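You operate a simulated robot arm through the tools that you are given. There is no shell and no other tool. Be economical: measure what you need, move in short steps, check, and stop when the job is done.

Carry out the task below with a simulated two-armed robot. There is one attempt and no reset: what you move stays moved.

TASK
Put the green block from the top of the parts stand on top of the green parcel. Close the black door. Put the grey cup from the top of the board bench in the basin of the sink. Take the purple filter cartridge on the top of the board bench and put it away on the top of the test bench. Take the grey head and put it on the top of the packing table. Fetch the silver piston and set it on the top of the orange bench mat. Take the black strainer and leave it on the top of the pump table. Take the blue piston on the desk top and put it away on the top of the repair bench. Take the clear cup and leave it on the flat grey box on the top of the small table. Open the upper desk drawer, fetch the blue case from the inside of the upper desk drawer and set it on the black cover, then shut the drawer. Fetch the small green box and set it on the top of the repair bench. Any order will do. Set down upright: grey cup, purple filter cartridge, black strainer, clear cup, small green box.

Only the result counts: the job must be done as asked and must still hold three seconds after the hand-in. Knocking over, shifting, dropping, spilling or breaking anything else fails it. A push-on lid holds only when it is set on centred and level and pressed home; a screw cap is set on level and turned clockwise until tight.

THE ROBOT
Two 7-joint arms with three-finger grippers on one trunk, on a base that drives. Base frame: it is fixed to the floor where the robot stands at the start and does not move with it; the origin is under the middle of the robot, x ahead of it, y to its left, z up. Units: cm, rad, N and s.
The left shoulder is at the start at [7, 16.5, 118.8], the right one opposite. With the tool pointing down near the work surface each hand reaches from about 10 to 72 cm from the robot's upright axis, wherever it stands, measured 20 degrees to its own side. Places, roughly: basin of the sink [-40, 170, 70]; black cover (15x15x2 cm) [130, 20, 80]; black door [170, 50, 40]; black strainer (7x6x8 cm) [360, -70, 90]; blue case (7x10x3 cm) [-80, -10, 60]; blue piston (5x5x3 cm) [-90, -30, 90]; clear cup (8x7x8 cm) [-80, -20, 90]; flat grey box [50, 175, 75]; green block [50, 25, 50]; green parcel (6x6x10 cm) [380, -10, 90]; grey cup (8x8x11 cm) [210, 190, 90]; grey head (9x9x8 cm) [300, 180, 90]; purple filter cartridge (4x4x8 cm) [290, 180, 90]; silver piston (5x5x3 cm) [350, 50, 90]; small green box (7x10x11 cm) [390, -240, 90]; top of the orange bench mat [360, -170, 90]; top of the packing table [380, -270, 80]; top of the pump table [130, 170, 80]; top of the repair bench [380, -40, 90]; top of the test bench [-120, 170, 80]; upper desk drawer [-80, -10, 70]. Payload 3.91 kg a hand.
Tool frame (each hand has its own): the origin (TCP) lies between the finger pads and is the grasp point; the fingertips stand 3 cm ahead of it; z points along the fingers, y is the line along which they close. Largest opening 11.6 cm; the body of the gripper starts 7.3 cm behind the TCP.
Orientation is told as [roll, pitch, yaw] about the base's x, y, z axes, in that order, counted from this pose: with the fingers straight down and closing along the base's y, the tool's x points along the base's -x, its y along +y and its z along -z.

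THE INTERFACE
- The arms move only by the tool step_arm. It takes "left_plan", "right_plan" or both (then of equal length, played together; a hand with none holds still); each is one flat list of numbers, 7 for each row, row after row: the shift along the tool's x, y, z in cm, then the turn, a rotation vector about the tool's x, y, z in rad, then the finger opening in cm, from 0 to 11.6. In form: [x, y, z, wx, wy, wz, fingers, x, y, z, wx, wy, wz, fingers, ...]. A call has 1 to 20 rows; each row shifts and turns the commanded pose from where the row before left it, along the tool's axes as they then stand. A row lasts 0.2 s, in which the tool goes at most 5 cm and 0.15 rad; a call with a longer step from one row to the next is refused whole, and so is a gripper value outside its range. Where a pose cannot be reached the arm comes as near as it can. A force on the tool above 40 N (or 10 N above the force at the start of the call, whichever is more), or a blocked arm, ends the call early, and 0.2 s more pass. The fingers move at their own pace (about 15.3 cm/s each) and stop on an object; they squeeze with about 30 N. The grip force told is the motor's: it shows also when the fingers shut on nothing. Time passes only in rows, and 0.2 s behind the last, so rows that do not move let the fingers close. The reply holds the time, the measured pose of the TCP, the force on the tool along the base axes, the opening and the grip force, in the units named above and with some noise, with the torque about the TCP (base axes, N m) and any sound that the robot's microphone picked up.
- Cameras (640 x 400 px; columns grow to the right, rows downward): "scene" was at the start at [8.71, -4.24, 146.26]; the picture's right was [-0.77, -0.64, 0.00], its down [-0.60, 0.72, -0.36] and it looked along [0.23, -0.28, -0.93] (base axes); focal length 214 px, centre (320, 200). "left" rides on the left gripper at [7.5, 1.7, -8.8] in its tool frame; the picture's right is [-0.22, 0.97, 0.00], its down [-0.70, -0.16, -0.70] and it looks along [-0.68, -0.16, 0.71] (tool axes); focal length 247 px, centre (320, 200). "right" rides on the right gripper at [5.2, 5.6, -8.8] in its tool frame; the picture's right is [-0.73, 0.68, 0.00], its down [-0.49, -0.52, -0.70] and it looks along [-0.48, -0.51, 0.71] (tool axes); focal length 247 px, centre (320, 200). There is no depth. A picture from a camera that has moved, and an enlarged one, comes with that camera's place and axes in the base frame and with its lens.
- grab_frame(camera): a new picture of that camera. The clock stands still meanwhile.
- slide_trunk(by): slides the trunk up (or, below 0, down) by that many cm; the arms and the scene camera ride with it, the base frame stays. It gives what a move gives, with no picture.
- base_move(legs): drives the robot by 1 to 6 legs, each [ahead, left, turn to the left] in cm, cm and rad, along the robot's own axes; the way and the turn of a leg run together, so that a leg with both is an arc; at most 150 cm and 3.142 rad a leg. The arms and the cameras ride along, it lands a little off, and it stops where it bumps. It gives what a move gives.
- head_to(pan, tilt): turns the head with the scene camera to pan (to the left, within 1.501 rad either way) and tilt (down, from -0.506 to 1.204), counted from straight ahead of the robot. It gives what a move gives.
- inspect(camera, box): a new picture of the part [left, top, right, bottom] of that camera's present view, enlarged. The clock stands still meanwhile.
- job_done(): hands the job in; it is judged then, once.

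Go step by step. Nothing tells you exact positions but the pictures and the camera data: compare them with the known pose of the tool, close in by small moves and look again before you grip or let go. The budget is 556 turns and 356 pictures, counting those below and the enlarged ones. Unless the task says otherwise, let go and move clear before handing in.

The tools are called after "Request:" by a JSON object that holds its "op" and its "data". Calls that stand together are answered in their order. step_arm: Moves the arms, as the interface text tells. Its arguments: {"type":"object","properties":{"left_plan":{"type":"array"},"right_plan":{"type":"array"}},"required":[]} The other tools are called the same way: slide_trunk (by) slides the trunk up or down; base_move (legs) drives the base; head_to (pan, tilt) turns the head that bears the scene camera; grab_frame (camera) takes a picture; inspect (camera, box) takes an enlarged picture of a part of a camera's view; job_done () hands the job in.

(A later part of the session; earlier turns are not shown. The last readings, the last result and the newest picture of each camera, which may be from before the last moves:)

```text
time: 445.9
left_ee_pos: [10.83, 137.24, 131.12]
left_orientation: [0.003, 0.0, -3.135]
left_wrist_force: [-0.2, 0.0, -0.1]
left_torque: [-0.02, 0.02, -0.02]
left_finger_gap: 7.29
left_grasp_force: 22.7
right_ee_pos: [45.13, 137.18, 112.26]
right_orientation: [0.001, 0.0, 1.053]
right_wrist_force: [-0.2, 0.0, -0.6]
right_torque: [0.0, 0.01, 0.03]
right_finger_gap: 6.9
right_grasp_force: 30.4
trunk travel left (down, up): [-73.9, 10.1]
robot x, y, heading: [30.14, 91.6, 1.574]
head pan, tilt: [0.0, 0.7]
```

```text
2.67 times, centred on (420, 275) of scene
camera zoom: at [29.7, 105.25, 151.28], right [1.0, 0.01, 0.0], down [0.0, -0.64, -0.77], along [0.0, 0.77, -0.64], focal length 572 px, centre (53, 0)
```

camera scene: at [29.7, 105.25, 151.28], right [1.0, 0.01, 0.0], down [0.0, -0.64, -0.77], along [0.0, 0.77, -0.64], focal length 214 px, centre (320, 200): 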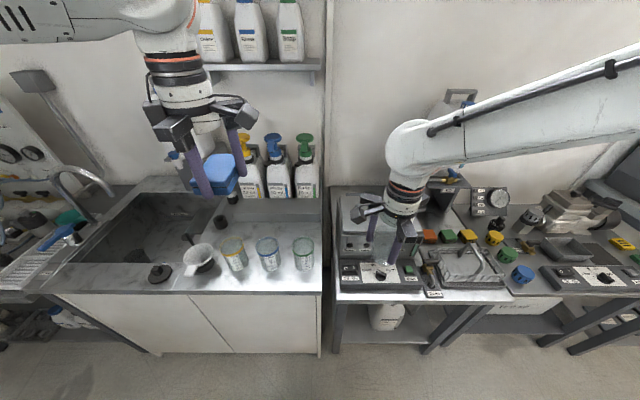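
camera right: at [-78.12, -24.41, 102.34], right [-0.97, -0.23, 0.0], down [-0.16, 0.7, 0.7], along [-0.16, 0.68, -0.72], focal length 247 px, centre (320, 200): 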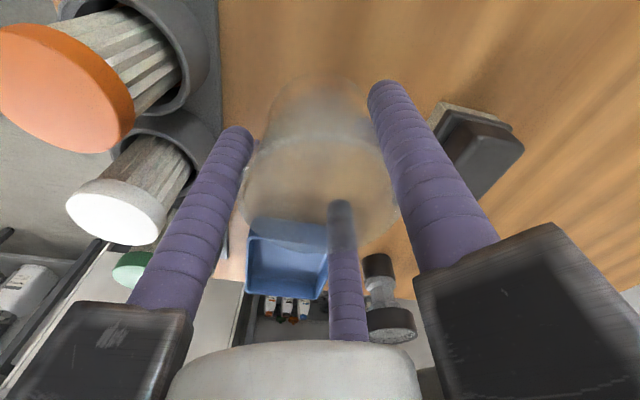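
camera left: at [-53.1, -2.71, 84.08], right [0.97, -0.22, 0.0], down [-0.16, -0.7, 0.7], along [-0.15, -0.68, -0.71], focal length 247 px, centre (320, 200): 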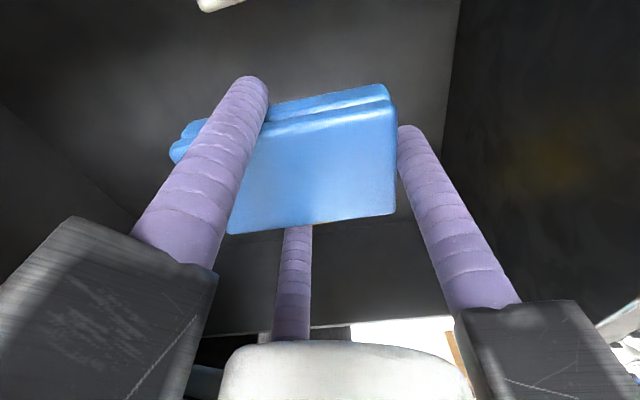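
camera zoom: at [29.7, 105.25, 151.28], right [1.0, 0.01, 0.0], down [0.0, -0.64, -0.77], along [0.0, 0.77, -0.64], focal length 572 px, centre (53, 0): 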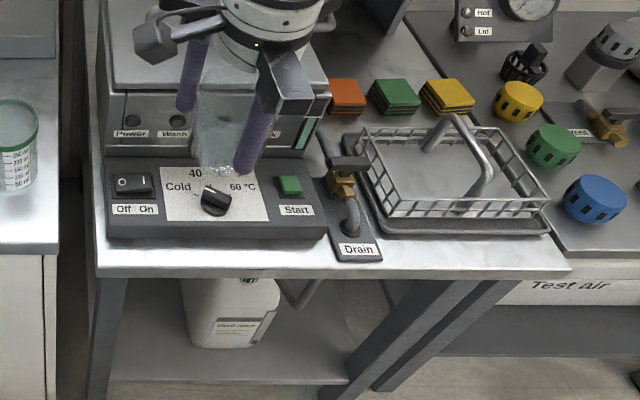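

Request:
{"op": "base_move", "data": {"legs": [[0, -22, 0]]}}

Request:
{"op": "inspect", "data": {"camera": "scene", "box": [210, 180, 400, 300]}}

Request:
{"op": "grab_frame", "data": {"camera": "right"}}

Request:
{"op": "grab_frame", "data": {"camera": "scene"}}

```text
time: 447.6
left_ee_pos: [32.56, 137.47, 131.01]
left_orientation: [0.001, 0.0, -3.134]
left_wrist_force: [0.1, -1.1, -1.5]
left_torque: [0.03, 0.02, 0.0]
left_finger_gap: 7.34
left_grasp_force: 22.9
right_ee_pos: [66.82, 137.38, 112.19]
right_orientation: [0.002, 0.001, 1.053]
right_wrist_force: [-0.7, 0.8, -1.2]
right_torque: [0.02, 0.02, 0.0]
right_finger_gap: 6.9
right_grasp_force: 30.2
trunk travel left (down, up): [-73.9, 10.1]
robot x, y, heading: [51.66, 91.64, 1.574]
head pan, tilt: [0.0, 0.7]
```

```text
3.33 times, centred on (305, 240) of scene
camera zoom: at [51.36, 105.52, 151.26], right [1.0, 0.01, 0.0], down [0.0, -0.64, -0.76], along [0.0, 0.76, -0.64], focal length 715 px, centre (370, 67)
```

zoom: 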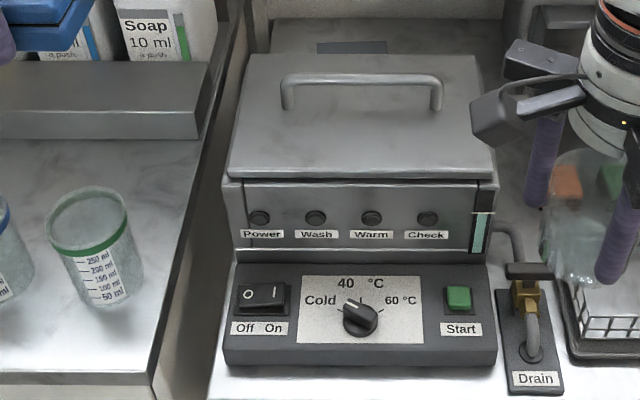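

```text
130 pictures are left
camera right: at [59.41, 135.59, 121.04], right [-0.23, 0.97, 0.0], down [0.69, 0.17, 0.7], along [0.68, 0.16, -0.71], focal length 247 px, centre (320, 200)
```

right: 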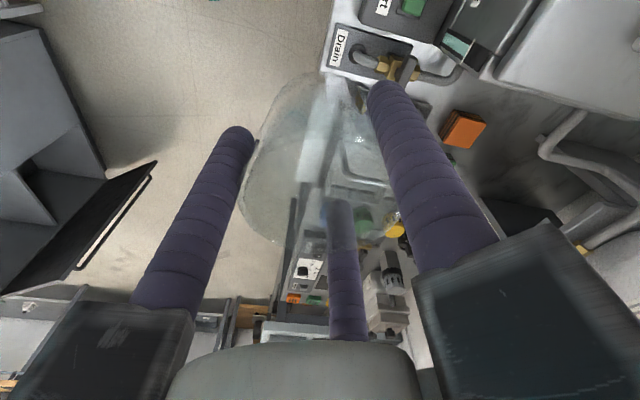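

```text
129 pictures are left
camera scene: at [51.36, 105.52, 151.26], right [1.0, 0.01, 0.0], down [0.0, -0.64, -0.76], along [0.0, 0.76, -0.64], focal length 214 px, centre (320, 200)
```

scene: 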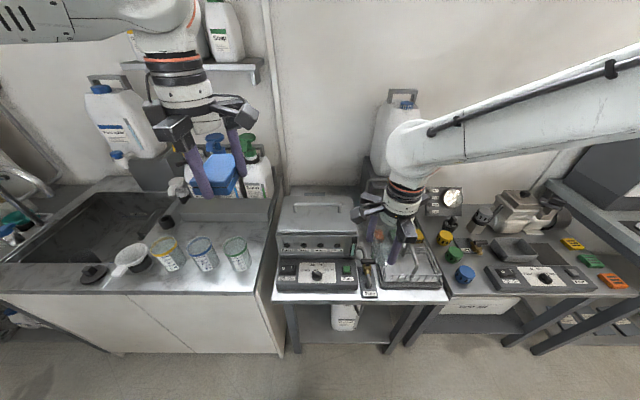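

I need to identify the flat grey box; the wide lidded unit at about (50, 170) fits the listed place. I take a closer look at its top and surroundings.

Request:
{"op": "inspect", "data": {"camera": "scene", "box": [262, 165, 382, 240]}}

Request:
{"op": "head_to", "data": {"pan": 0, "tilt": 0.4}}

Request:
{"op": "inspect", "data": {"camera": "scene", "box": [240, 220, 440, 345]}}

```text
5.33 times, centred on (322, 202) of scene
camera zoom: at [51.36, 105.52, 151.26], right [1.0, 0.01, 0.0], down [0.0, -0.64, -0.76], along [0.0, 0.76, -0.64], focal length 1144 px, centre (309, 187)
```

zoom: 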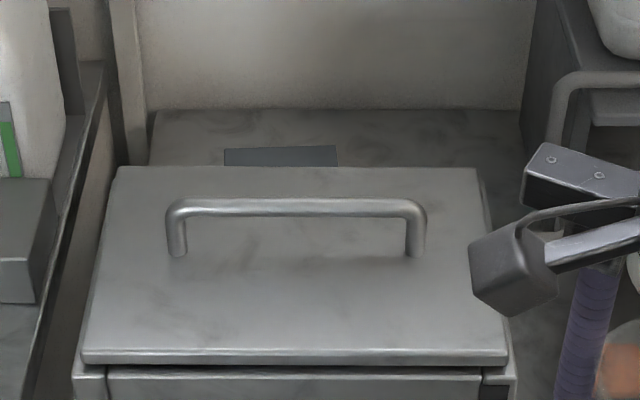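

```text
time: 448.4
left_ee_pos: [32.79, 137.64, 131.12]
left_orientation: [0.002, -0.003, -3.135]
left_wrist_force: [-0.2, -0.2, -1.3]
left_torque: [-0.03, -0.01, 0.01]
left_finger_gap: 7.3
left_grasp_force: 22.9
right_ee_pos: [67.06, 137.47, 112.22]
right_orientation: [-0.001, -0.001, 1.054]
right_wrist_force: [0.4, 0.2, 0.7]
right_torque: [0.0, 0.04, 0.0]
right_finger_gap: 6.88
right_grasp_force: 30.5
trunk travel left (down, up): [-73.9, 10.1]
robot x, y, heading: [51.7, 92.02, 1.577]
head pan, tilt: [0.0, 0.4]
```

```text
3.20 times, centred on (340, 282) of scene
camera zoom: at [51.61, 106.3, 153.94], right [1.0, 0.01, 0.0], down [0.0, -0.39, -0.92], along [-0.01, 0.92, -0.39], focal length 686 px, centre (256, -64)
```

zoom: 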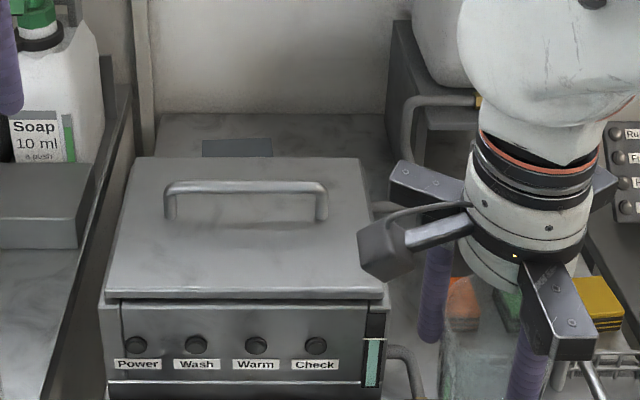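

The lidded unit is the only grey box at the listed place; its flat lid has free room in front of the handle. I drive so the right hand can reach it.

Request:
{"op": "base_move", "data": {"legs": [[0, 14, 0], [11, 0, 0]]}}

Request:
{"op": "head_to", "data": {"pan": -0.25, "tilt": 0.8}}

Request:
{"op": "grab_frame", "data": {"camera": "scene"}}

Request:
{"op": "grab_frame", "data": {"camera": "right"}}

```text
time: 450.6
left_ee_pos: [18.4, 148.5, 131.09]
left_orientation: [0.001, 0.0, -3.133]
left_wrist_force: [-0.1, -1.0, -1.1]
left_torque: [-0.02, -0.03, 0.02]
left_finger_gap: 7.28
left_grasp_force: 23.1
right_ee_pos: [52.8, 148.35, 112.29]
right_orientation: [0.0, 0.0, 1.056]
right_wrist_force: [-1.1, -0.4, -0.4]
right_torque: [0.02, -0.01, -0.01]
right_finger_gap: 6.89
right_grasp_force: 30.0
trunk travel left (down, up): [-73.9, 10.1]
robot x, y, heading: [37.42, 102.74, 1.579]
head pan, tilt: [0.0, 0.4]
```

```text
time: 451.4
left_ee_pos: [18.52, 148.5, 131.08]
left_orientation: [0.002, 0.0, -3.132]
left_wrist_force: [0.7, -1.0, -0.5]
left_torque: [-0.02, -0.01, -0.01]
left_finger_gap: 7.26
left_grasp_force: 23.1
right_ee_pos: [52.81, 148.42, 112.3]
right_orientation: [0.0, 0.002, 1.057]
right_wrist_force: [0.3, -0.7, -0.5]
right_torque: [0.01, 0.07, -0.03]
right_finger_gap: 6.84
right_grasp_force: 30.2
trunk travel left (down, up): [-73.9, 10.1]
robot x, y, heading: [37.36, 103.03, 1.584]
head pan, tilt: [-0.25, 0.799]
```

```text
126 pictures are left
camera scene: at [39.4, 115.86, 150.44], right [0.97, -0.24, 0.0], down [-0.17, -0.7, -0.7], along [0.17, 0.68, -0.72], focal length 214 px, centre (320, 200)
```

scene: 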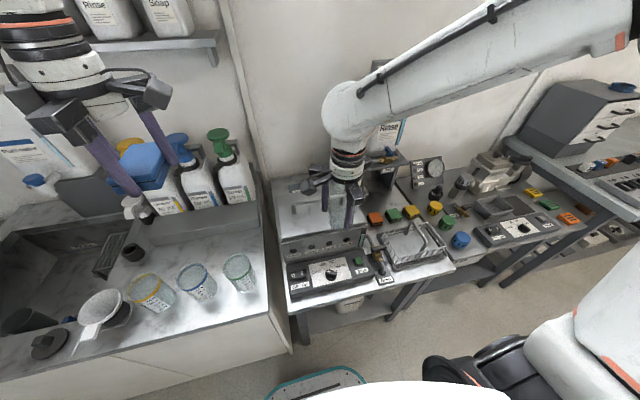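

```text
125 pictures are left
camera right: at [45.34, 146.6, 121.03], right [-0.23, 0.97, 0.0], down [0.7, 0.17, 0.7], along [0.68, 0.16, -0.71], focal length 247 px, centre (320, 200)
```

right: 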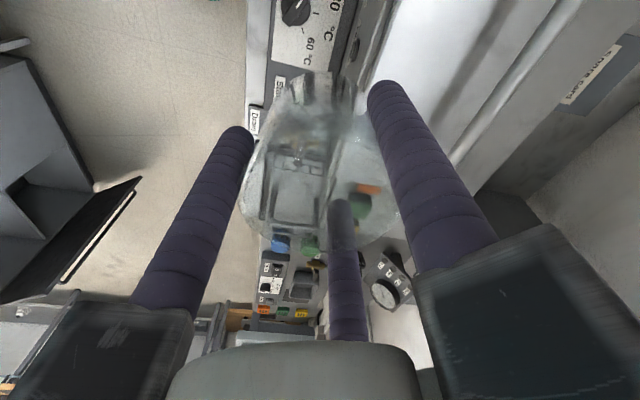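

Request:
{"op": "inspect", "data": {"camera": "right", "box": [480, 0, 640, 100]}}

Request:
{"op": "inspect", "data": {"camera": "scene", "box": [262, 165, 382, 240]}}

```text
4.00 times, centred on (560, 50) of right
camera zoom: at [45.34, 146.6, 121.03], right [-0.23, 0.97, 0.0], down [0.7, 0.17, 0.7], along [0.68, 0.16, -0.71], focal length 988 px, centre (-640, 800)
```

zoom: 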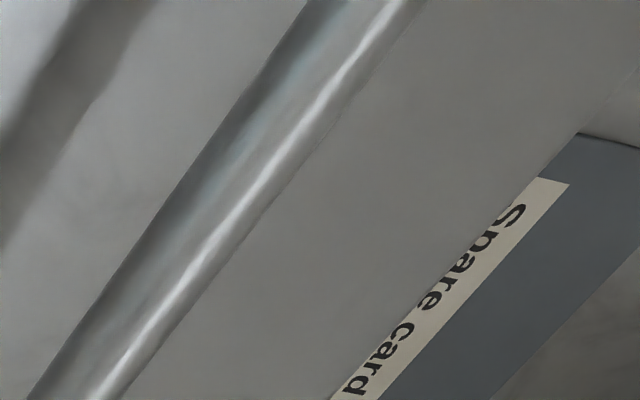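

```text
5.33 times, centred on (322, 202) of scene
camera zoom: at [39.4, 115.86, 150.44], right [0.97, -0.24, 0.0], down [-0.17, -0.7, -0.7], along [0.17, 0.68, -0.72], focal length 1144 px, centre (309, 187)
```

zoom: 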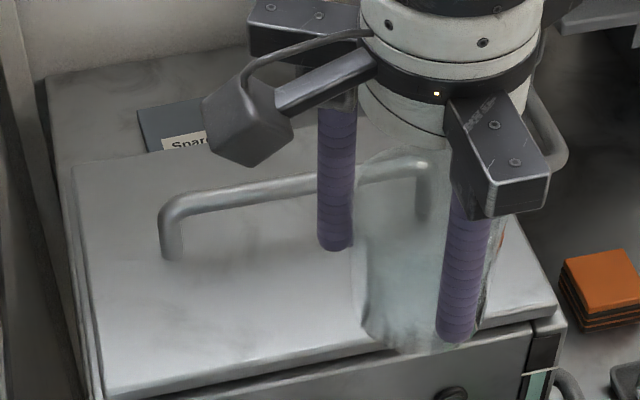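

There is also a flat dark-grey item labelled "Spare card" behind the lid. I raise the trunk and move the hand aside for a clear view of it.

Request:
{"op": "slide_trunk", "data": {"by": 10}}

Request:
{"op": "base_move", "data": {"legs": [[0, -24, 0]]}}

Request:
{"op": "head_to", "data": {"pan": 0.1, "tilt": 0.65}}

Request:
{"op": "grab_frame", "data": {"camera": "scene"}}

```text
time: 452.8
left_ee_pos: [18.45, 148.54, 141.2]
left_orientation: [0.001, 0.001, -3.133]
left_wrist_force: [0.5, 0.1, -0.4]
left_torque: [0.0, 0.01, -0.01]
left_finger_gap: 7.29
left_grasp_force: 23.2
right_ee_pos: [52.7, 148.42, 122.31]
right_orientation: [-0.001, 0.0, 1.056]
right_wrist_force: [0.8, -0.3, -1.5]
right_torque: [0.01, -0.01, -0.01]
right_finger_gap: 6.87
right_grasp_force: 30.3
trunk travel left (down, up): [-83.9, 0.1]
robot x, y, heading: [37.19, 102.59, 1.581]
head pan, tilt: [-0.25, 0.799]
```

```text
time: 454.5
left_ee_pos: [41.93, 148.7, 141.11]
left_orientation: [0.002, 0.002, -3.128]
left_wrist_force: [0.0, 0.0, -1.7]
left_torque: [-0.01, -0.08, -0.02]
left_finger_gap: 7.26
left_grasp_force: 22.7
right_ee_pos: [76.28, 148.61, 122.29]
right_orientation: [-0.001, 0.001, 1.059]
right_wrist_force: [-0.3, -0.6, -0.4]
right_torque: [-0.02, 0.01, 0.01]
right_finger_gap: 6.85
right_grasp_force: 29.8
trunk travel left (down, up): [-83.9, 0.1]
robot x, y, heading: [61.12, 102.99, 1.582]
head pan, tilt: [-0.25, 0.799]
```

```text
time: 455.4
left_ee_pos: [42.42, 148.77, 141.19]
left_orientation: [0.001, -0.001, -3.129]
left_wrist_force: [1.1, 0.0, -0.9]
left_torque: [-0.02, 0.07, 0.02]
left_finger_gap: 7.3
left_grasp_force: 22.8
right_ee_pos: [76.73, 148.76, 122.16]
right_orientation: [0.001, 0.002, 1.06]
right_wrist_force: [1.0, -0.3, 0.2]
right_torque: [0.03, 0.06, 0.03]
right_finger_gap: 6.86
right_grasp_force: 30.1
trunk travel left (down, up): [-83.9, 0.1]
robot x, y, heading: [61.41, 103.3, 1.582]
head pan, tilt: [0.099, 0.649]
```

```text
122 pictures are left
camera scene: at [60.55, 116.86, 161.69], right [0.99, 0.11, 0.0], down [0.07, -0.6, -0.8], along [-0.09, 0.79, -0.6], focal length 214 px, centre (320, 200)
```

scene: 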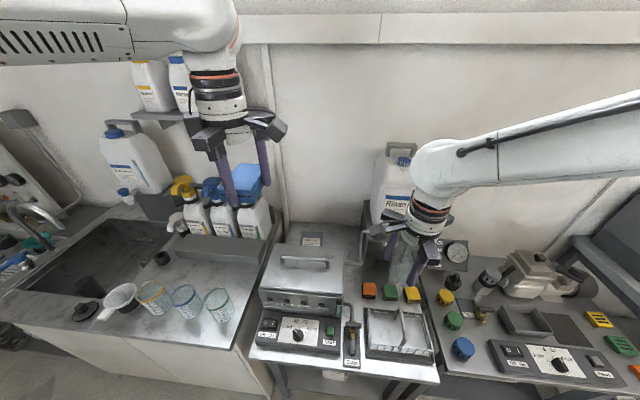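

Request:
{"op": "inspect", "data": {"camera": "scene", "box": [250, 215, 378, 295]}}

```text
5.00 times, centred on (314, 255) of scene
camera zoom: at [60.55, 116.86, 161.69], right [0.99, 0.11, 0.0], down [0.07, -0.6, -0.8], along [-0.09, 0.79, -0.6], focal length 1072 px, centre (350, -75)
```

zoom: 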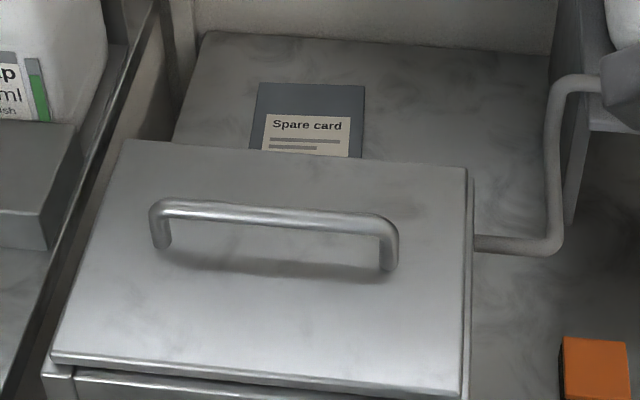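

Request:
{"op": "inspect", "data": {"camera": "scene", "box": [296, 226, 328, 246]}}

Request:
{"op": "inspect", "data": {"camera": "scene", "box": [250, 290, 410, 390]}}

```text
16.00 times, centred on (312, 236) of scene
camera zoom: at [60.55, 116.86, 161.69], right [0.99, 0.11, 0.0], down [0.07, -0.6, -0.8], along [-0.09, 0.79, -0.6], focal length 3432 px, centre (448, -376)
```

zoom: 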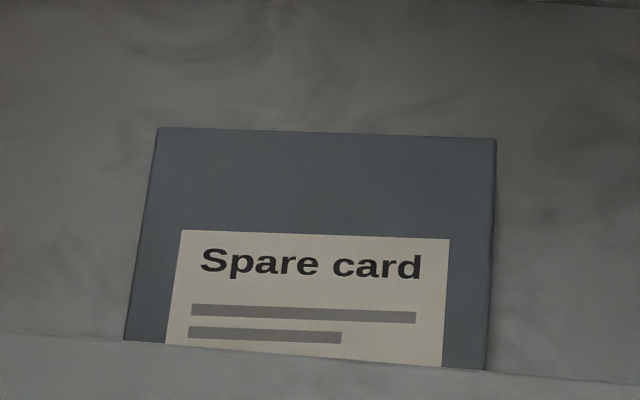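

```text
4.00 times, centred on (330, 340) of scene
camera zoom: at [60.55, 116.86, 161.69], right [0.99, 0.11, 0.0], down [0.07, -0.6, -0.8], along [-0.09, 0.79, -0.6], focal length 858 px, centre (280, -360)
```

zoom: 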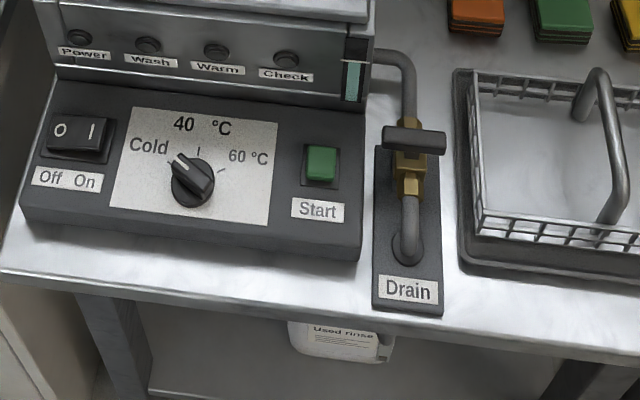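

The "Spare card" box is a thin grey labelled box, about x 43-53.5, visible y 181-190.5, top z ≈ 86, on the small table; that fits "flat grey box" better than the tall lidded washer. I drive to bring the right hand within reach of it.

Request:
{"op": "base_move", "data": {"legs": [[0, 15, -0.012], [7, 0, 0]]}}

Request:
{"op": "step_arm", "data": {"right_plan": [-3.5, 2, 0, 0, 0, 0, 5, -3.5, 2, 0, 0, 0, 0, 5, -3.5, 2, 0, 0, 0, 0, 5, -3.5, 2, 0, 0, 0, 0, 5, 0, 0, 0, 0, 0, 0, 5]}}

Request:
{"op": "grab_frame", "data": {"camera": "right"}}

Request:
{"op": "grab_frame", "data": {"camera": "scene"}}

```text
time: 457.3
left_ee_pos: [28.37, 154.75, 141.5]
left_orientation: [-0.006, -0.002, 3.138]
left_wrist_force: [-0.1, -1.2, -1.2]
left_torque: [0.07, 0.04, 0.0]
left_finger_gap: 7.31
left_grasp_force: 23.2
right_ee_pos: [62.74, 154.44, 122.54]
right_orientation: [0.004, -0.005, 1.046]
right_wrist_force: [0.8, -1.3, -0.7]
right_torque: [0.08, 0.02, 0.01]
right_finger_gap: 6.88
right_grasp_force: 30.1
trunk travel left (down, up): [-83.9, 0.1]
robot x, y, heading: [47.1, 110.26, 1.565]
head pan, tilt: [0.099, 0.649]
```

```text
time: 458.5
left_ee_pos: [28.38, 155.48, 141.15]
left_orientation: [-0.001, 0.001, 3.138]
left_wrist_force: [-0.3, -0.8, -1.0]
left_torque: [0.05, -0.01, -0.02]
left_finger_gap: 7.31
left_grasp_force: 22.4
right_ee_pos: [62.92, 170.98, 122.28]
right_orientation: [0.001, -0.003, 1.047]
right_wrist_force: [0.6, 0.3, 0.2]
right_torque: [0.06, 0.03, 0.01]
right_finger_gap: 6.87
right_grasp_force: 30.0
trunk travel left (down, up): [-83.9, 0.1]
robot x, y, heading: [46.81, 109.95, 1.571]
head pan, tilt: [0.099, 0.649]
```

```text
118 pictures are left
camera right: at [55.47, 169.28, 131.12], right [-0.22, 0.97, 0.0], down [0.7, 0.16, 0.7], along [0.68, 0.16, -0.71], focal length 247 px, centre (320, 200)
```

right: 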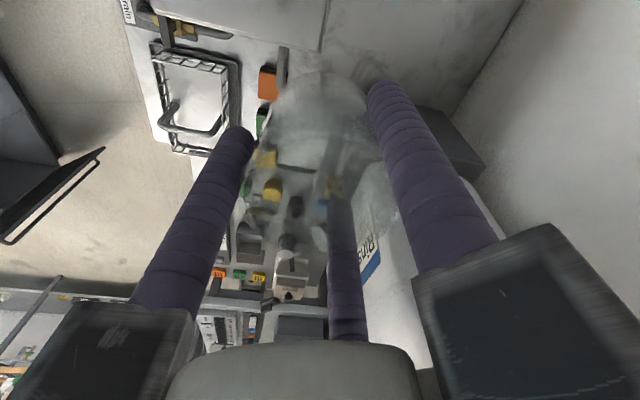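

```text
117 pictures are left
camera scene: at [46.02, 123.34, 161.72], right [1.0, 0.1, 0.0], down [0.06, -0.6, -0.8], along [-0.08, 0.79, -0.6], focal length 214 px, centre (320, 200)
```

scene: 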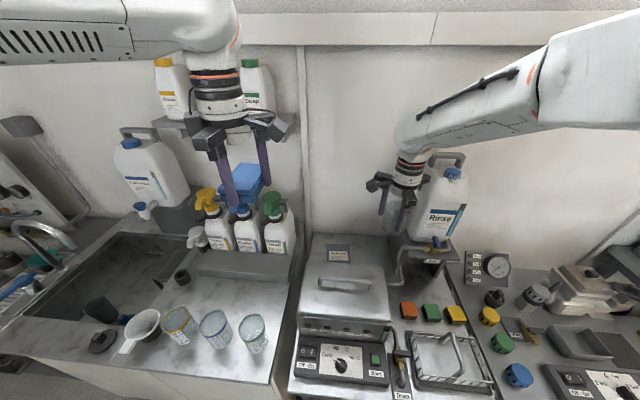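

Request:
{"op": "step_arm", "data": {"right_plan": [2.43, 4.2, 0, 0, 0, 0, 5, 2.43, 4.2, 0, 0, 0, 0, 5, 2.43, 4.2, 0, 0, 0, 0, 5, -3.6, 2.08, 0, 0, 0, 0, 5, -3.6, 2.08, 0, 0, 0, 0, 5, -3.6, 2.08, 0, 0, 0, 0, 5, 0, 0, 0, 0, 0, 0, 5]}}

Request:
{"op": "grab_frame", "data": {"camera": "right"}}

Request:
{"op": "inspect", "data": {"camera": "scene", "box": [290, 180, 450, 280]}}

```text
time: 460.1
left_ee_pos: [28.39, 155.65, 141.06]
left_orientation: [0.0, 0.0, 3.137]
left_wrist_force: [-0.5, 1.2, -0.8]
left_torque: [0.0, 0.0, 0.0]
left_finger_gap: 7.28
left_grasp_force: 23.0
right_ee_pos: [48.17, 183.79, 122.06]
right_orientation: [0.0, -0.002, 1.046]
right_wrist_force: [0.4, 0.1, -1.2]
right_torque: [0.03, 0.01, -0.02]
right_finger_gap: 6.86
right_grasp_force: 30.4
trunk travel left (down, up): [-83.9, 0.1]
robot x, y, heading: [46.69, 109.76, 1.564]
head pan, tilt: [0.099, 0.649]
```

```text
116 pictures are left
camera right: at [40.63, 182.09, 130.96], right [-0.22, 0.97, 0.0], down [0.7, 0.16, 0.7], along [0.68, 0.16, -0.71], focal length 247 px, centre (320, 200)
```

right: 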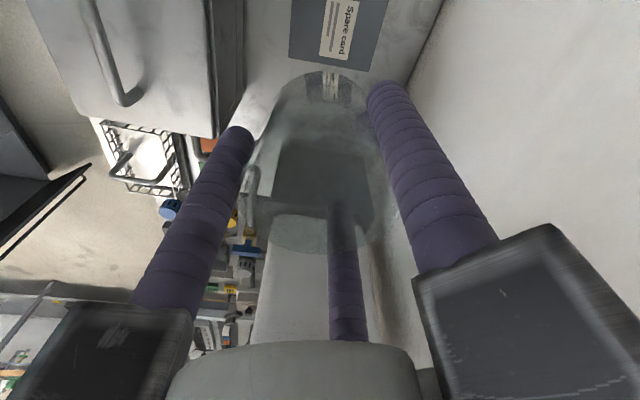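

```text
4.00 times, centred on (370, 230) of scene
camera zoom: at [46.0, 123.56, 161.7], right [1.0, 0.1, 0.0], down [0.06, -0.6, -0.8], along [-0.08, 0.79, -0.6], focal length 858 px, centre (120, 80)
```

zoom: 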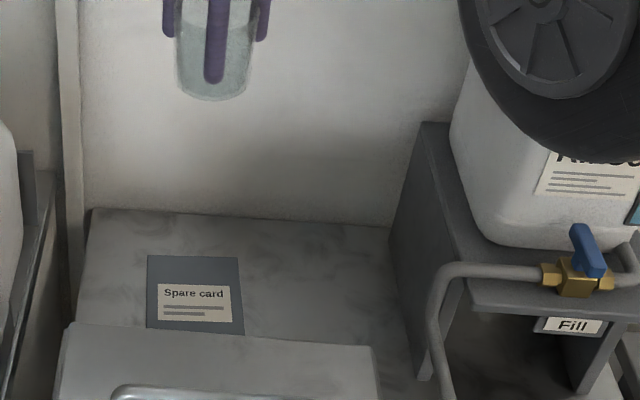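

The flat box's outline is x 42.5-53, y 180-192. I centre the cup over it at about (48, 185.5) and descend.

Request:
{"op": "step_arm", "data": {"right_plan": [-1.4, 0.9, 2, 0, 0, 0, 5, 0, 0, 4, 0, 0, 0, 5, 0, 0, 4, 0, 0, 0, 5, 0, 0, 4, 0, 0, 0, 5, 0, 0, 4, 0, 0, 0, 5, 0, 0, 4, 0, 0, 0, 5, 0, 0, 0, 0, 0, 0, 5]}}

Request:
{"op": "grab_frame", "data": {"camera": "right"}}

Request:
{"op": "inspect", "data": {"camera": "scene", "box": [290, 180, 450, 280]}}

```text
time: 461.7
left_ee_pos: [28.35, 155.61, 141.05]
left_orientation: [0.001, -0.002, 3.139]
left_wrist_force: [0.0, 0.0, -0.9]
left_torque: [0.03, -0.01, 0.01]
left_finger_gap: 7.3
left_grasp_force: 22.8
right_ee_pos: [48.03, 185.56, 100.07]
right_orientation: [0.001, 0.002, 1.045]
right_wrist_force: [-0.3, -0.4, -1.2]
right_torque: [-0.01, 0.0, 0.02]
right_finger_gap: 6.89
right_grasp_force: 29.8
trunk travel left (down, up): [-83.9, 0.1]
robot x, y, heading: [46.47, 110.1, 1.57]
head pan, tilt: [0.099, 0.649]
```

```text
114 pictures are left
camera right: at [40.5, 183.84, 108.86], right [-0.22, 0.97, 0.0], down [0.7, 0.16, 0.7], along [0.68, 0.16, -0.71], focal length 247 px, centre (320, 200)
```

right: 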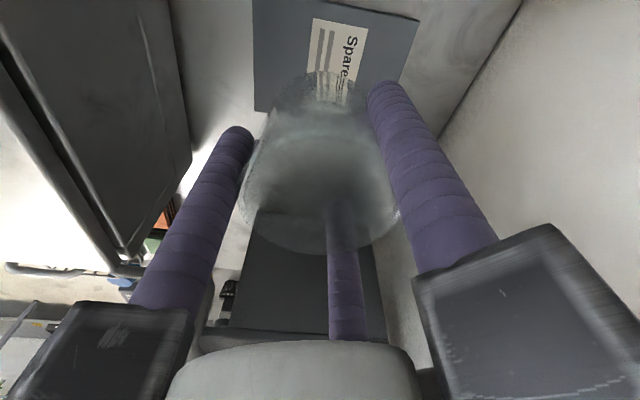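

```text
4.00 times, centred on (370, 230) of scene
camera zoom: at [45.98, 123.6, 161.69], right [1.0, 0.1, 0.0], down [0.06, -0.6, -0.8], along [-0.08, 0.79, -0.6], focal length 858 px, centre (120, 80)
```

zoom: 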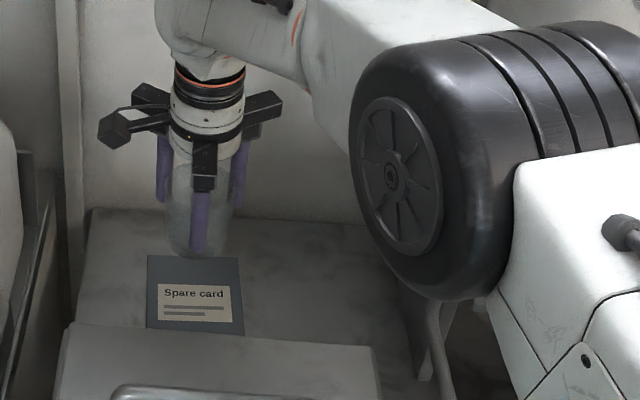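

Request:
{"op": "step_arm", "data": {"right_plan": [0.2, 0.5, 3, 0, 0, 0, 5, 0, 0, 2, 0, 0, 0, 5, 0, 0, 1, 0, 0, 0, 5, 0, 0, 0, 0, 0, 0, 5]}}

Request:
{"op": "inspect", "data": {"camera": "scene", "box": [306, 200, 402, 260]}}

Request:
{"op": "grab_frame", "data": {"camera": "scene"}}

```text
time: 462.7
left_ee_pos: [28.35, 155.7, 141.24]
left_orientation: [0.003, 0.0, 3.138]
left_wrist_force: [0.1, 0.1, -0.5]
left_torque: [0.01, 0.02, 0.0]
left_finger_gap: 7.3
left_grasp_force: 22.7
right_ee_pos: [47.48, 185.66, 94.02]
right_orientation: [0.0, 0.001, 1.045]
right_wrist_force: [1.0, 0.2, -1.1]
right_torque: [0.0, 0.02, 0.0]
right_finger_gap: 6.87
right_grasp_force: 30.4
trunk travel left (down, up): [-83.9, 0.1]
robot x, y, heading: [46.38, 109.52, 1.562]
head pan, tilt: [0.099, 0.649]
```

```text
6.67 times, centred on (354, 230) of scene
camera zoom: at [45.97, 123.66, 161.69], right [1.0, 0.1, 0.0], down [0.06, -0.6, -0.8], along [-0.08, 0.79, -0.61], focal length 1430 px, centre (93, 0)
```

zoom: 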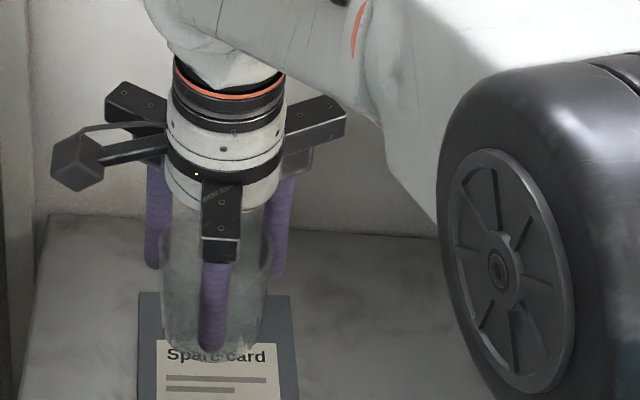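

```text
111 pictures are left
camera scene: at [45.97, 123.66, 161.69], right [1.0, 0.1, 0.0], down [0.06, -0.6, -0.8], along [-0.08, 0.79, -0.61], focal length 214 px, centre (320, 200)
```

scene: 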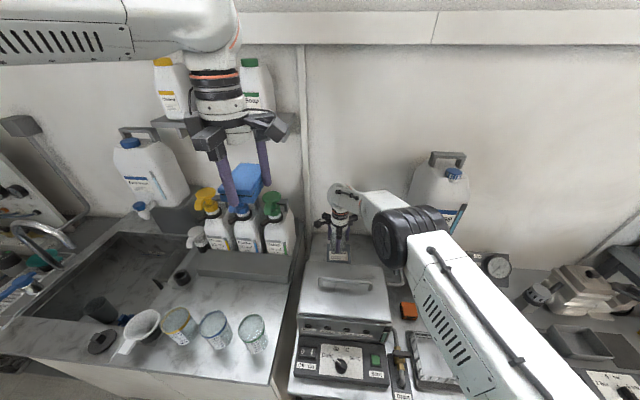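

Request:
{"op": "step_arm", "data": {"right_plan": [0, 0, 0.5, 0, 0, 0, 5, 0, 0, 0.5, 0, 0, 0, 5, 0, 0, 0.3, 0, 0, 0, 5, 0, 0, 0, 0, 0, 0, 5]}}

```text
time: 463.7
left_ee_pos: [28.31, 155.81, 141.19]
left_orientation: [0.0, -0.001, 3.139]
left_wrist_force: [0.7, -0.2, -0.4]
left_torque: [0.0, -0.01, 0.01]
left_finger_gap: 7.3
left_grasp_force: 22.6
right_ee_pos: [47.66, 185.5, 92.97]
right_orientation: [0.001, 0.0, 1.047]
right_wrist_force: [-1.1, -0.2, -0.8]
right_torque: [0.01, 0.01, 0.01]
right_finger_gap: 6.86
right_grasp_force: 30.4
trunk travel left (down, up): [-83.9, 0.1]
robot x, y, heading: [46.76, 109.88, 1.562]
head pan, tilt: [0.099, 0.649]
```

Request:
{"op": "step_arm", "data": {"right_plan": [0, 0, 0.35, 0, 0, 0, 5, 0, 0, 0.35, 0, 0, 0, 5, 0, 0, 0, 0, 0, 0, 5]}}

Request:
{"op": "inspect", "data": {"camera": "scene", "box": [306, 210, 370, 250]}}

```text
time: 464.5
left_ee_pos: [28.41, 155.74, 141.14]
left_orientation: [0.002, 0.0, 3.14]
left_wrist_force: [-0.2, -0.3, -2.0]
left_torque: [-0.03, 0.03, 0.03]
left_finger_gap: 7.29
left_grasp_force: 22.7
right_ee_pos: [47.64, 185.55, 92.24]
right_orientation: [0.0, 0.0, 1.045]
right_wrist_force: [0.0, 0.6, -0.4]
right_torque: [0.0, -0.02, 0.02]
right_finger_gap: 6.89
right_grasp_force: 30.1
trunk travel left (down, up): [-83.9, 0.1]
robot x, y, heading: [46.88, 109.15, 1.567]
head pan, tilt: [0.099, 0.649]
```

```text
10.00 times, centred on (338, 230) of scene
camera zoom: at [45.99, 123.62, 161.69], right [1.0, 0.1, 0.0], down [0.06, -0.6, -0.8], along [-0.08, 0.79, -0.6], focal length 2145 px, centre (140, -100)
```

zoom: 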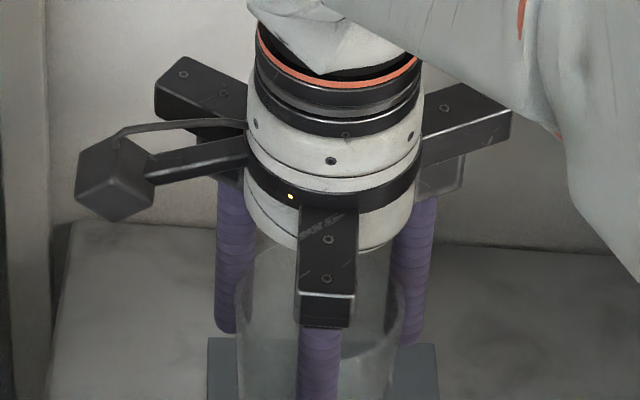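

Request:
{"op": "step_arm", "data": {"right_plan": [0, 0, 0.3, 0, 0, 0, 5, 0, 0, 0.3, 0, 0, 0, 5, 0, 0, 0, 0, 0, 0, 5]}}

```text
time: 465.3
left_ee_pos: [28.33, 155.74, 141.13]
left_orientation: [0.001, 0.0, 3.139]
left_wrist_force: [0.9, 0.2, -0.8]
left_torque: [0.01, 0.04, 0.05]
left_finger_gap: 7.27
left_grasp_force: 22.5
right_ee_pos: [47.62, 185.46, 91.55]
right_orientation: [-0.001, 0.0, 1.046]
right_wrist_force: [-0.1, 0.0, -1.1]
right_torque: [-0.01, -0.01, 0.0]
right_finger_gap: 6.87
right_grasp_force: 30.1
trunk travel left (down, up): [-83.9, 0.1]
robot x, y, heading: [46.69, 109.75, 1.564]
head pan, tilt: [0.099, 0.649]
```

Request:
{"op": "step_arm", "data": {"right_plan": [0, 0, 0.3, 0, 0, 0, 5, 0, 0, 0.3, 0, 0, 0, 5, 0, 0, 0, 0, 0, 0, 5]}}

Request:
{"op": "inspect", "data": {"camera": "scene", "box": [306, 220, 370, 260]}}

```text
time: 466.1
left_ee_pos: [28.4, 155.8, 141.16]
left_orientation: [0.003, -0.001, 3.139]
left_wrist_force: [-0.2, -0.5, -0.8]
left_torque: [-0.01, 0.01, 0.01]
left_finger_gap: 7.27
left_grasp_force: 22.5
right_ee_pos: [47.58, 185.45, 90.89]
right_orientation: [-0.001, 0.0, 1.045]
right_wrist_force: [0.2, 0.2, -1.3]
right_torque: [0.01, 0.0, -0.01]
right_finger_gap: 6.89
right_grasp_force: 30.0
trunk travel left (down, up): [-83.9, 0.1]
robot x, y, heading: [46.53, 109.67, 1.568]
head pan, tilt: [0.099, 0.649]
```

```text
10.00 times, centred on (338, 240) of scene
camera zoom: at [45.98, 123.62, 161.69], right [1.0, 0.1, 0.0], down [0.06, -0.6, -0.8], along [-0.08, 0.79, -0.6], focal length 2145 px, centre (140, -200)
```

zoom: 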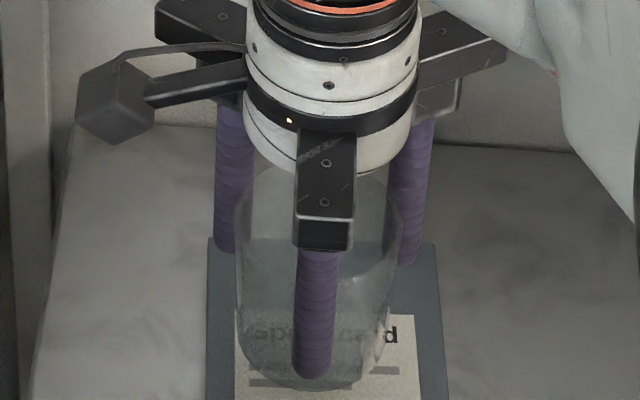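

Request:
{"op": "step_arm", "data": {"right_plan": [0, 0, 0.3, 0, 0, 0, 5, 0, 0, 0.3, 0, 0, 0, 5, 0, 0, 0, 0, 0, 0, 5]}}

```text
time: 466.9
left_ee_pos: [28.44, 155.68, 141.14]
left_orientation: [0.001, 0.0, 3.138]
left_wrist_force: [-0.1, 0.4, -0.9]
left_torque: [-0.01, -0.01, -0.01]
left_finger_gap: 7.29
left_grasp_force: 22.7
right_ee_pos: [47.64, 185.5, 90.45]
right_orientation: [0.0, 0.001, 1.047]
right_wrist_force: [-0.5, 0.5, -1.4]
right_torque: [-0.01, 0.02, -0.01]
right_finger_gap: 6.84
right_grasp_force: 30.3
trunk travel left (down, up): [-83.9, 0.1]
robot x, y, heading: [46.64, 109.65, 1.567]
head pan, tilt: [0.099, 0.649]
```

Request:
{"op": "step_arm", "data": {"right_plan": [0, 0, 0.3, 0, 0, 0, 5, 0, 0, 0.3, 0, 0, 0, 5, 0, 0, 0, 0, 0, 0, 5]}}

```text
time: 467.7
left_ee_pos: [28.36, 155.71, 141.07]
left_orientation: [0.003, 0.0, 3.137]
left_wrist_force: [0.3, 0.9, -0.8]
left_torque: [0.0, 0.02, -0.04]
left_finger_gap: 7.28
left_grasp_force: 22.5
right_ee_pos: [47.52, 185.56, 89.87]
right_orientation: [0.001, 0.0, 1.045]
right_wrist_force: [0.2, 0.4, -0.7]
right_torque: [0.01, 0.01, 0.0]
right_finger_gap: 6.89
right_grasp_force: 29.8
trunk travel left (down, up): [-83.9, 0.1]
robot x, y, heading: [46.91, 110.03, 1.567]
head pan, tilt: [0.099, 0.649]
```

Request:
{"op": "step_arm", "data": {"right_plan": [0, 0, 0.3, 0, 0, 0, 5, 0, 0, 0.3, 0, 0, 0, 5, 0, 0, 0.3, 0, 0, 0, 5, 0, 0, 0, 0, 0, 0, 5]}}

Request:
{"op": "inspect", "data": {"camera": "scene", "box": [306, 220, 370, 260]}}

```text
time: 468.7
left_ee_pos: [28.28, 155.8, 141.12]
left_orientation: [0.002, 0.0, 3.138]
left_wrist_force: [0.4, -0.2, -0.6]
left_torque: [-0.01, 0.01, 0.01]
left_finger_gap: 7.27
left_grasp_force: 22.7
right_ee_pos: [47.54, 185.54, 88.96]
right_orientation: [0.0, 0.0, 1.045]
right_wrist_force: [-0.2, 0.0, -1.5]
right_torque: [0.04, 0.01, 0.02]
right_finger_gap: 6.84
right_grasp_force: 30.2
trunk travel left (down, up): [-83.9, 0.1]
robot x, y, heading: [46.29, 109.61, 1.561]
head pan, tilt: [0.099, 0.649]
```

```text
10.00 times, centred on (338, 240) of scene
camera zoom: at [45.99, 123.62, 161.69], right [1.0, 0.1, 0.0], down [0.06, -0.6, -0.8], along [-0.08, 0.79, -0.6], focal length 2145 px, centre (140, -200)
```

zoom: 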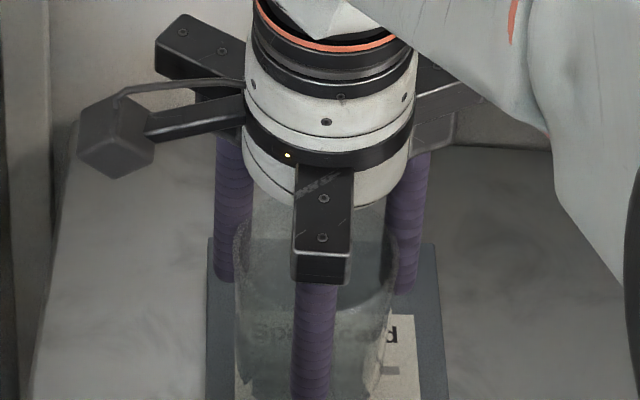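

Request:
{"op": "step_arm", "data": {"right_plan": [0, 0, 0.4, 0, 0, 0, 5, 0, 0, 0.4, 0, 0, 0, 5, 0, 0, 0.4, 0, 0, 0, 5, 0, 0, 0, 0, 0, 0, 5]}}

Request:
{"op": "grab_frame", "data": {"camera": "scene"}}

Request:
{"op": "grab_frame", "data": {"camera": "right"}}

```text
time: 469.7
left_ee_pos: [28.3, 155.61, 141.17]
left_orientation: [-0.001, 0.0, 3.139]
left_wrist_force: [0.4, -0.5, -0.7]
left_torque: [0.0, 0.02, 0.02]
left_finger_gap: 7.3
left_grasp_force: 22.6
right_ee_pos: [47.62, 185.47, 87.81]
right_orientation: [0.003, -0.002, 1.046]
right_wrist_force: [0.0, 0.5, 5.8]
right_torque: [-0.01, 0.17, -0.04]
right_finger_gap: 6.88
right_grasp_force: 29.8
trunk travel left (down, up): [-83.9, 0.1]
robot x, y, heading: [46.89, 110.04, 1.569]
head pan, tilt: [0.099, 0.649]
```

```text
107 pictures are left
camera scene: at [45.98, 123.52, 161.71], right [1.0, 0.1, 0.0], down [0.06, -0.6, -0.8], along [-0.08, 0.79, -0.6], focal length 214 px, centre (320, 200)
```

scene: 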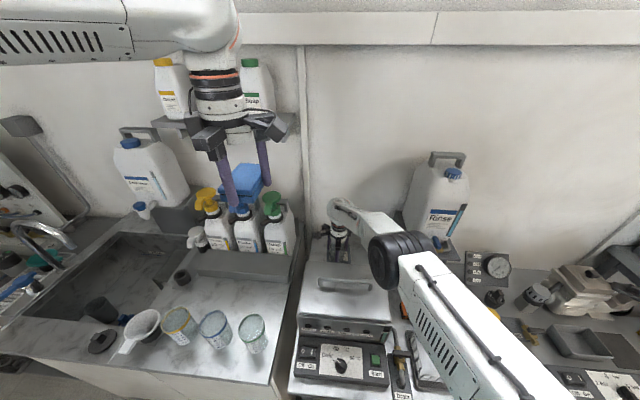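

```text
106 pictures are left
camera right: at [40.09, 183.76, 96.65], right [-0.22, 0.97, 0.0], down [0.7, 0.16, 0.7], along [0.68, 0.16, -0.71], focal length 247 px, centre (320, 200)
```

right: 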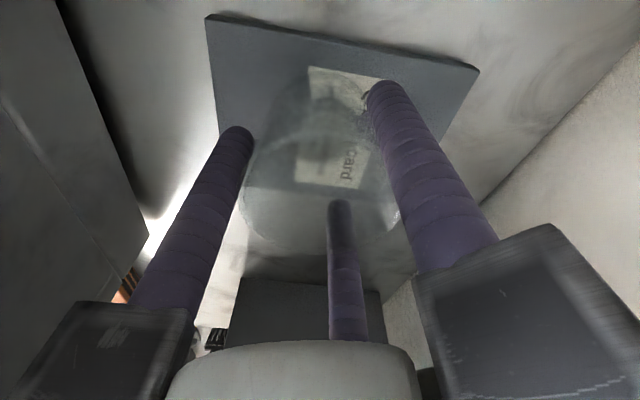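

The cup now rests on the flat grey box, which indeed has some thickness. I release it and rise.

Request:
{"op": "step_arm", "data": {"right_plan": [0, 0, 0.1, 0, 0, 0, 5, 0, 0, 0, 0, 0, 0, 8, 0, 0, 0, 0, 0, 0, 9.5, 0, 0, 0, 0, 0, 0, 9.5, 0, 0, -2, 0, 0, 0, 9.5, 0, 0, -4, 0, 0, 0, 9.5, 0, 0, -4, 0, 0, 0, 9.5, 0, 0, -4, 0, 0, 0, 9.5, 0, 0, -4, 0, 0, 0, 9.5, 0, 0, -4, 0, 0, 0, 9.5, 0, 0, -4, 0, 0, 0, 9.5, 0, 0, -4, 0, 0, 0, 9.5, 0, 0, -4, 0, 0, 0, 9.5]}}

Request:
{"op": "inspect", "data": {"camera": "scene", "box": [290, 180, 450, 280]}}

Request:
{"op": "grab_frame", "data": {"camera": "right"}}

```text
time: 472.5
left_ee_pos: [28.4, 155.6, 141.18]
left_orientation: [0.0, 0.0, 3.138]
left_wrist_force: [-0.9, -0.3, -1.0]
left_torque: [0.03, 0.01, -0.01]
left_finger_gap: 7.32
left_grasp_force: 22.6
right_ee_pos: [47.59, 185.55, 121.67]
right_orientation: [0.001, 0.0, 1.046]
right_wrist_force: [0.7, -0.2, 0.0]
right_torque: [0.01, 0.0, 0.0]
right_finger_gap: 9.51
right_grasp_force: 0.1
trunk travel left (down, up): [-83.9, 0.1]
robot x, y, heading: [46.53, 109.47, 1.568]
head pan, tilt: [0.099, 0.649]
```

```text
4.00 times, centred on (370, 230) of scene
camera zoom: at [46.01, 123.49, 161.7], right [1.0, 0.1, 0.0], down [0.06, -0.6, -0.8], along [-0.08, 0.79, -0.6], focal length 858 px, centre (120, 80)
```

zoom: 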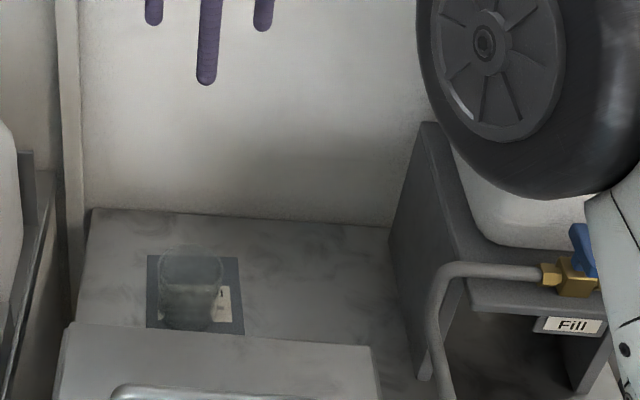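

```text
104 pictures are left
camera right: at [40.08, 183.84, 130.47], right [-0.22, 0.97, 0.0], down [0.7, 0.16, 0.7], along [0.68, 0.15, -0.71], focal length 247 px, centre (320, 200)
```

right: 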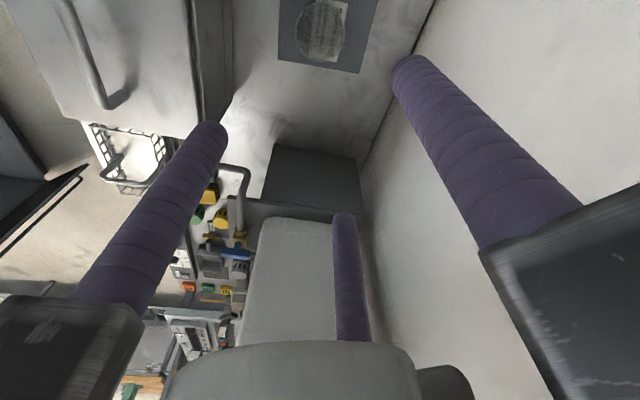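

The cup stands on the flat box. I retract the right hand, then turn around and drive to the black door.

Request:
{"op": "step_arm", "data": {"right_plan": [3.6, -2.08, 0, 0, 0, 0, 5, 3.6, -2.08, 0, 0, 0, 0, 5, 3.6, -2.08, 0, 0, 0, 0, 2, 3.6, -2.08, 0, 0, 0, 0, 0, 3.6, -2.08, 0, 0, 0, 0, 0, 3.6, -2.08, 0, 0, 0, 0, 0, 3.6, -2.08, 0, 0, 0, 0, 0, 3.6, -2.08, 0, 0, 0, 0, 0, 3.6, -2.08, 0, 0, 0, 0, 0, 0, 0, 0, 0, 0, -0.13, 0, 0, 0, 0, 0, 0, -0.13, 0, 0, 0, 0, 0, 0, -0.13, 0, 0, 0, 0, 0, 0, -0.13, 0]}}

Request:
{"op": "base_move", "data": {"legs": [[-12, 0, 0], [0, 0, -1.57], [0, 0, -1.57]]}}

Request:
{"op": "head_to", "data": {"pan": 0.6, "tilt": 0.6}}

Request:
{"op": "grab_frame", "data": {"camera": "scene"}}

```text
time: 475.3
left_ee_pos: [28.36, 155.66, 141.26]
left_orientation: [0.001, 0.0, 3.138]
left_wrist_force: [0.4, 0.6, -0.8]
left_torque: [-0.01, -0.03, 0.01]
left_finger_gap: 7.29
left_grasp_force: 23.0
right_ee_pos: [47.5, 148.15, 121.74]
right_orientation: [-0.001, 0.0, 1.567]
right_wrist_force: [-0.9, 0.4, 0.3]
right_torque: [0.05, -0.05, -0.01]
right_finger_gap: 0.93
right_grasp_force: 30.4
trunk travel left (down, up): [-83.9, 0.1]
robot x, y, heading: [46.82, 110.06, 1.564]
head pan, tilt: [0.099, 0.649]
```

```text
time: 484.3
left_ee_pos: [65.41, 52.2, 141.11]
left_orientation: [0.002, 0.001, 0.002]
left_wrist_force: [0.8, -0.8, -1.1]
left_torque: [0.05, 0.01, -0.03]
left_finger_gap: 7.3
left_grasp_force: 23.3
right_ee_pos: [46.23, 59.42, 121.72]
right_orientation: [-0.001, 0.001, -1.57]
right_wrist_force: [0.7, -0.9, 1.1]
right_torque: [-0.01, -0.04, 0.02]
right_finger_gap: 0.93
right_grasp_force: 29.8
trunk travel left (down, up): [-83.9, 0.1]
robot x, y, heading: [46.61, 97.37, -1.569]
head pan, tilt: [0.099, 0.649]
```

```text
time: 485.2
left_ee_pos: [65.21, 52.07, 141.03]
left_orientation: [0.0, 0.0, 0.003]
left_wrist_force: [0.0, 0.0, -0.2]
left_torque: [0.01, 0.0, -0.03]
left_finger_gap: 7.28
left_grasp_force: 22.8
right_ee_pos: [46.14, 59.64, 121.81]
right_orientation: [-0.001, -0.001, -1.57]
right_wrist_force: [0.2, -0.1, -0.5]
right_torque: [-0.02, -0.01, 0.0]
right_finger_gap: 0.91
right_grasp_force: 29.8
trunk travel left (down, up): [-83.9, 0.1]
robot x, y, heading: [46.61, 97.85, -1.572]
head pan, tilt: [0.6, 0.6]
```

```text
103 pictures are left
camera scene: at [51.8, 85.59, 162.12], right [-0.82, -0.57, 0.0], down [-0.32, 0.47, -0.82], along [0.47, -0.68, -0.57], focal length 214 px, centre (320, 200)
```

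scene: 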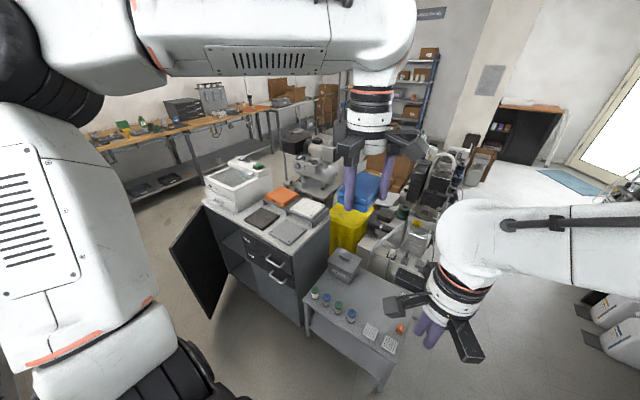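

The view shows the open door: free edge near (158, 66), hinge near (177, 37), and the black cover near (135, 25). I back up a little and slide along the lane past the door.

Request:
{"op": "base_move", "data": {"legs": [[-8, 0, 0], [0, 125, 0]]}}

Request:
{"op": "head_to", "data": {"pan": -0.2, "tilt": 1.0}}

Request:
{"op": "grab_frame", "data": {"camera": "scene"}}

```text
time: 492.1
left_ee_pos: [187.67, 57.97, 141.27]
left_orientation: [0.001, 0.0, -0.028]
left_wrist_force: [0.0, 0.1, -1.6]
left_torque: [0.02, 0.0, 0.02]
left_finger_gap: 7.3
left_grasp_force: 22.9
right_ee_pos: [168.78, 66.0, 121.65]
right_orientation: [0.0, 0.0, -1.599]
right_wrist_force: [0.1, -0.1, -0.3]
right_torque: [-0.02, -0.01, 0.02]
right_finger_gap: 0.89
right_grasp_force: 30.1
trunk travel left (down, up): [-83.9, 0.1]
robot x, y, heading: [170.64, 103.84, -1.598]
head pan, tilt: [0.6, 0.6]
```

```text
time: 493.2
left_ee_pos: [187.54, 57.99, 141.16]
left_orientation: [0.002, 0.0, -0.029]
left_wrist_force: [-0.4, -0.2, -0.9]
left_torque: [0.04, -0.02, -0.01]
left_finger_gap: 7.28
left_grasp_force: 23.1
right_ee_pos: [168.7, 65.96, 121.66]
right_orientation: [-0.001, 0.0, -1.6]
right_wrist_force: [-0.1, -0.5, 0.4]
right_torque: [-0.01, -0.01, 0.03]
right_finger_gap: 0.93
right_grasp_force: 29.9
trunk travel left (down, up): [-83.9, 0.1]
robot x, y, heading: [170.44, 104.38, -1.595]
head pan, tilt: [-0.201, 1.0]
```

```text
102 pictures are left
camera scene: at [168.82, 92.55, 158.92], right [-0.97, 0.23, 0.0], down [0.19, 0.82, -0.54], along [-0.12, -0.53, -0.84], focal length 214 px, centre (320, 200)
```

scene: 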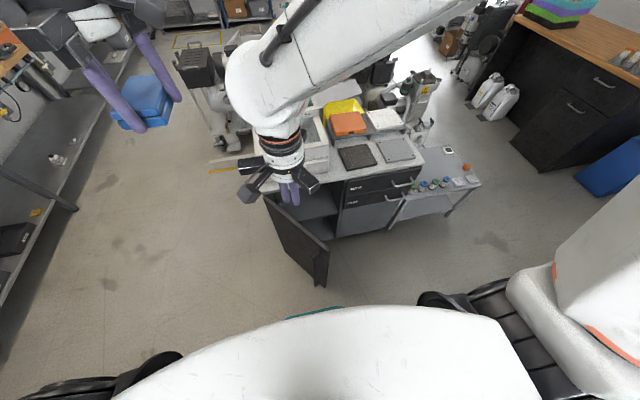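

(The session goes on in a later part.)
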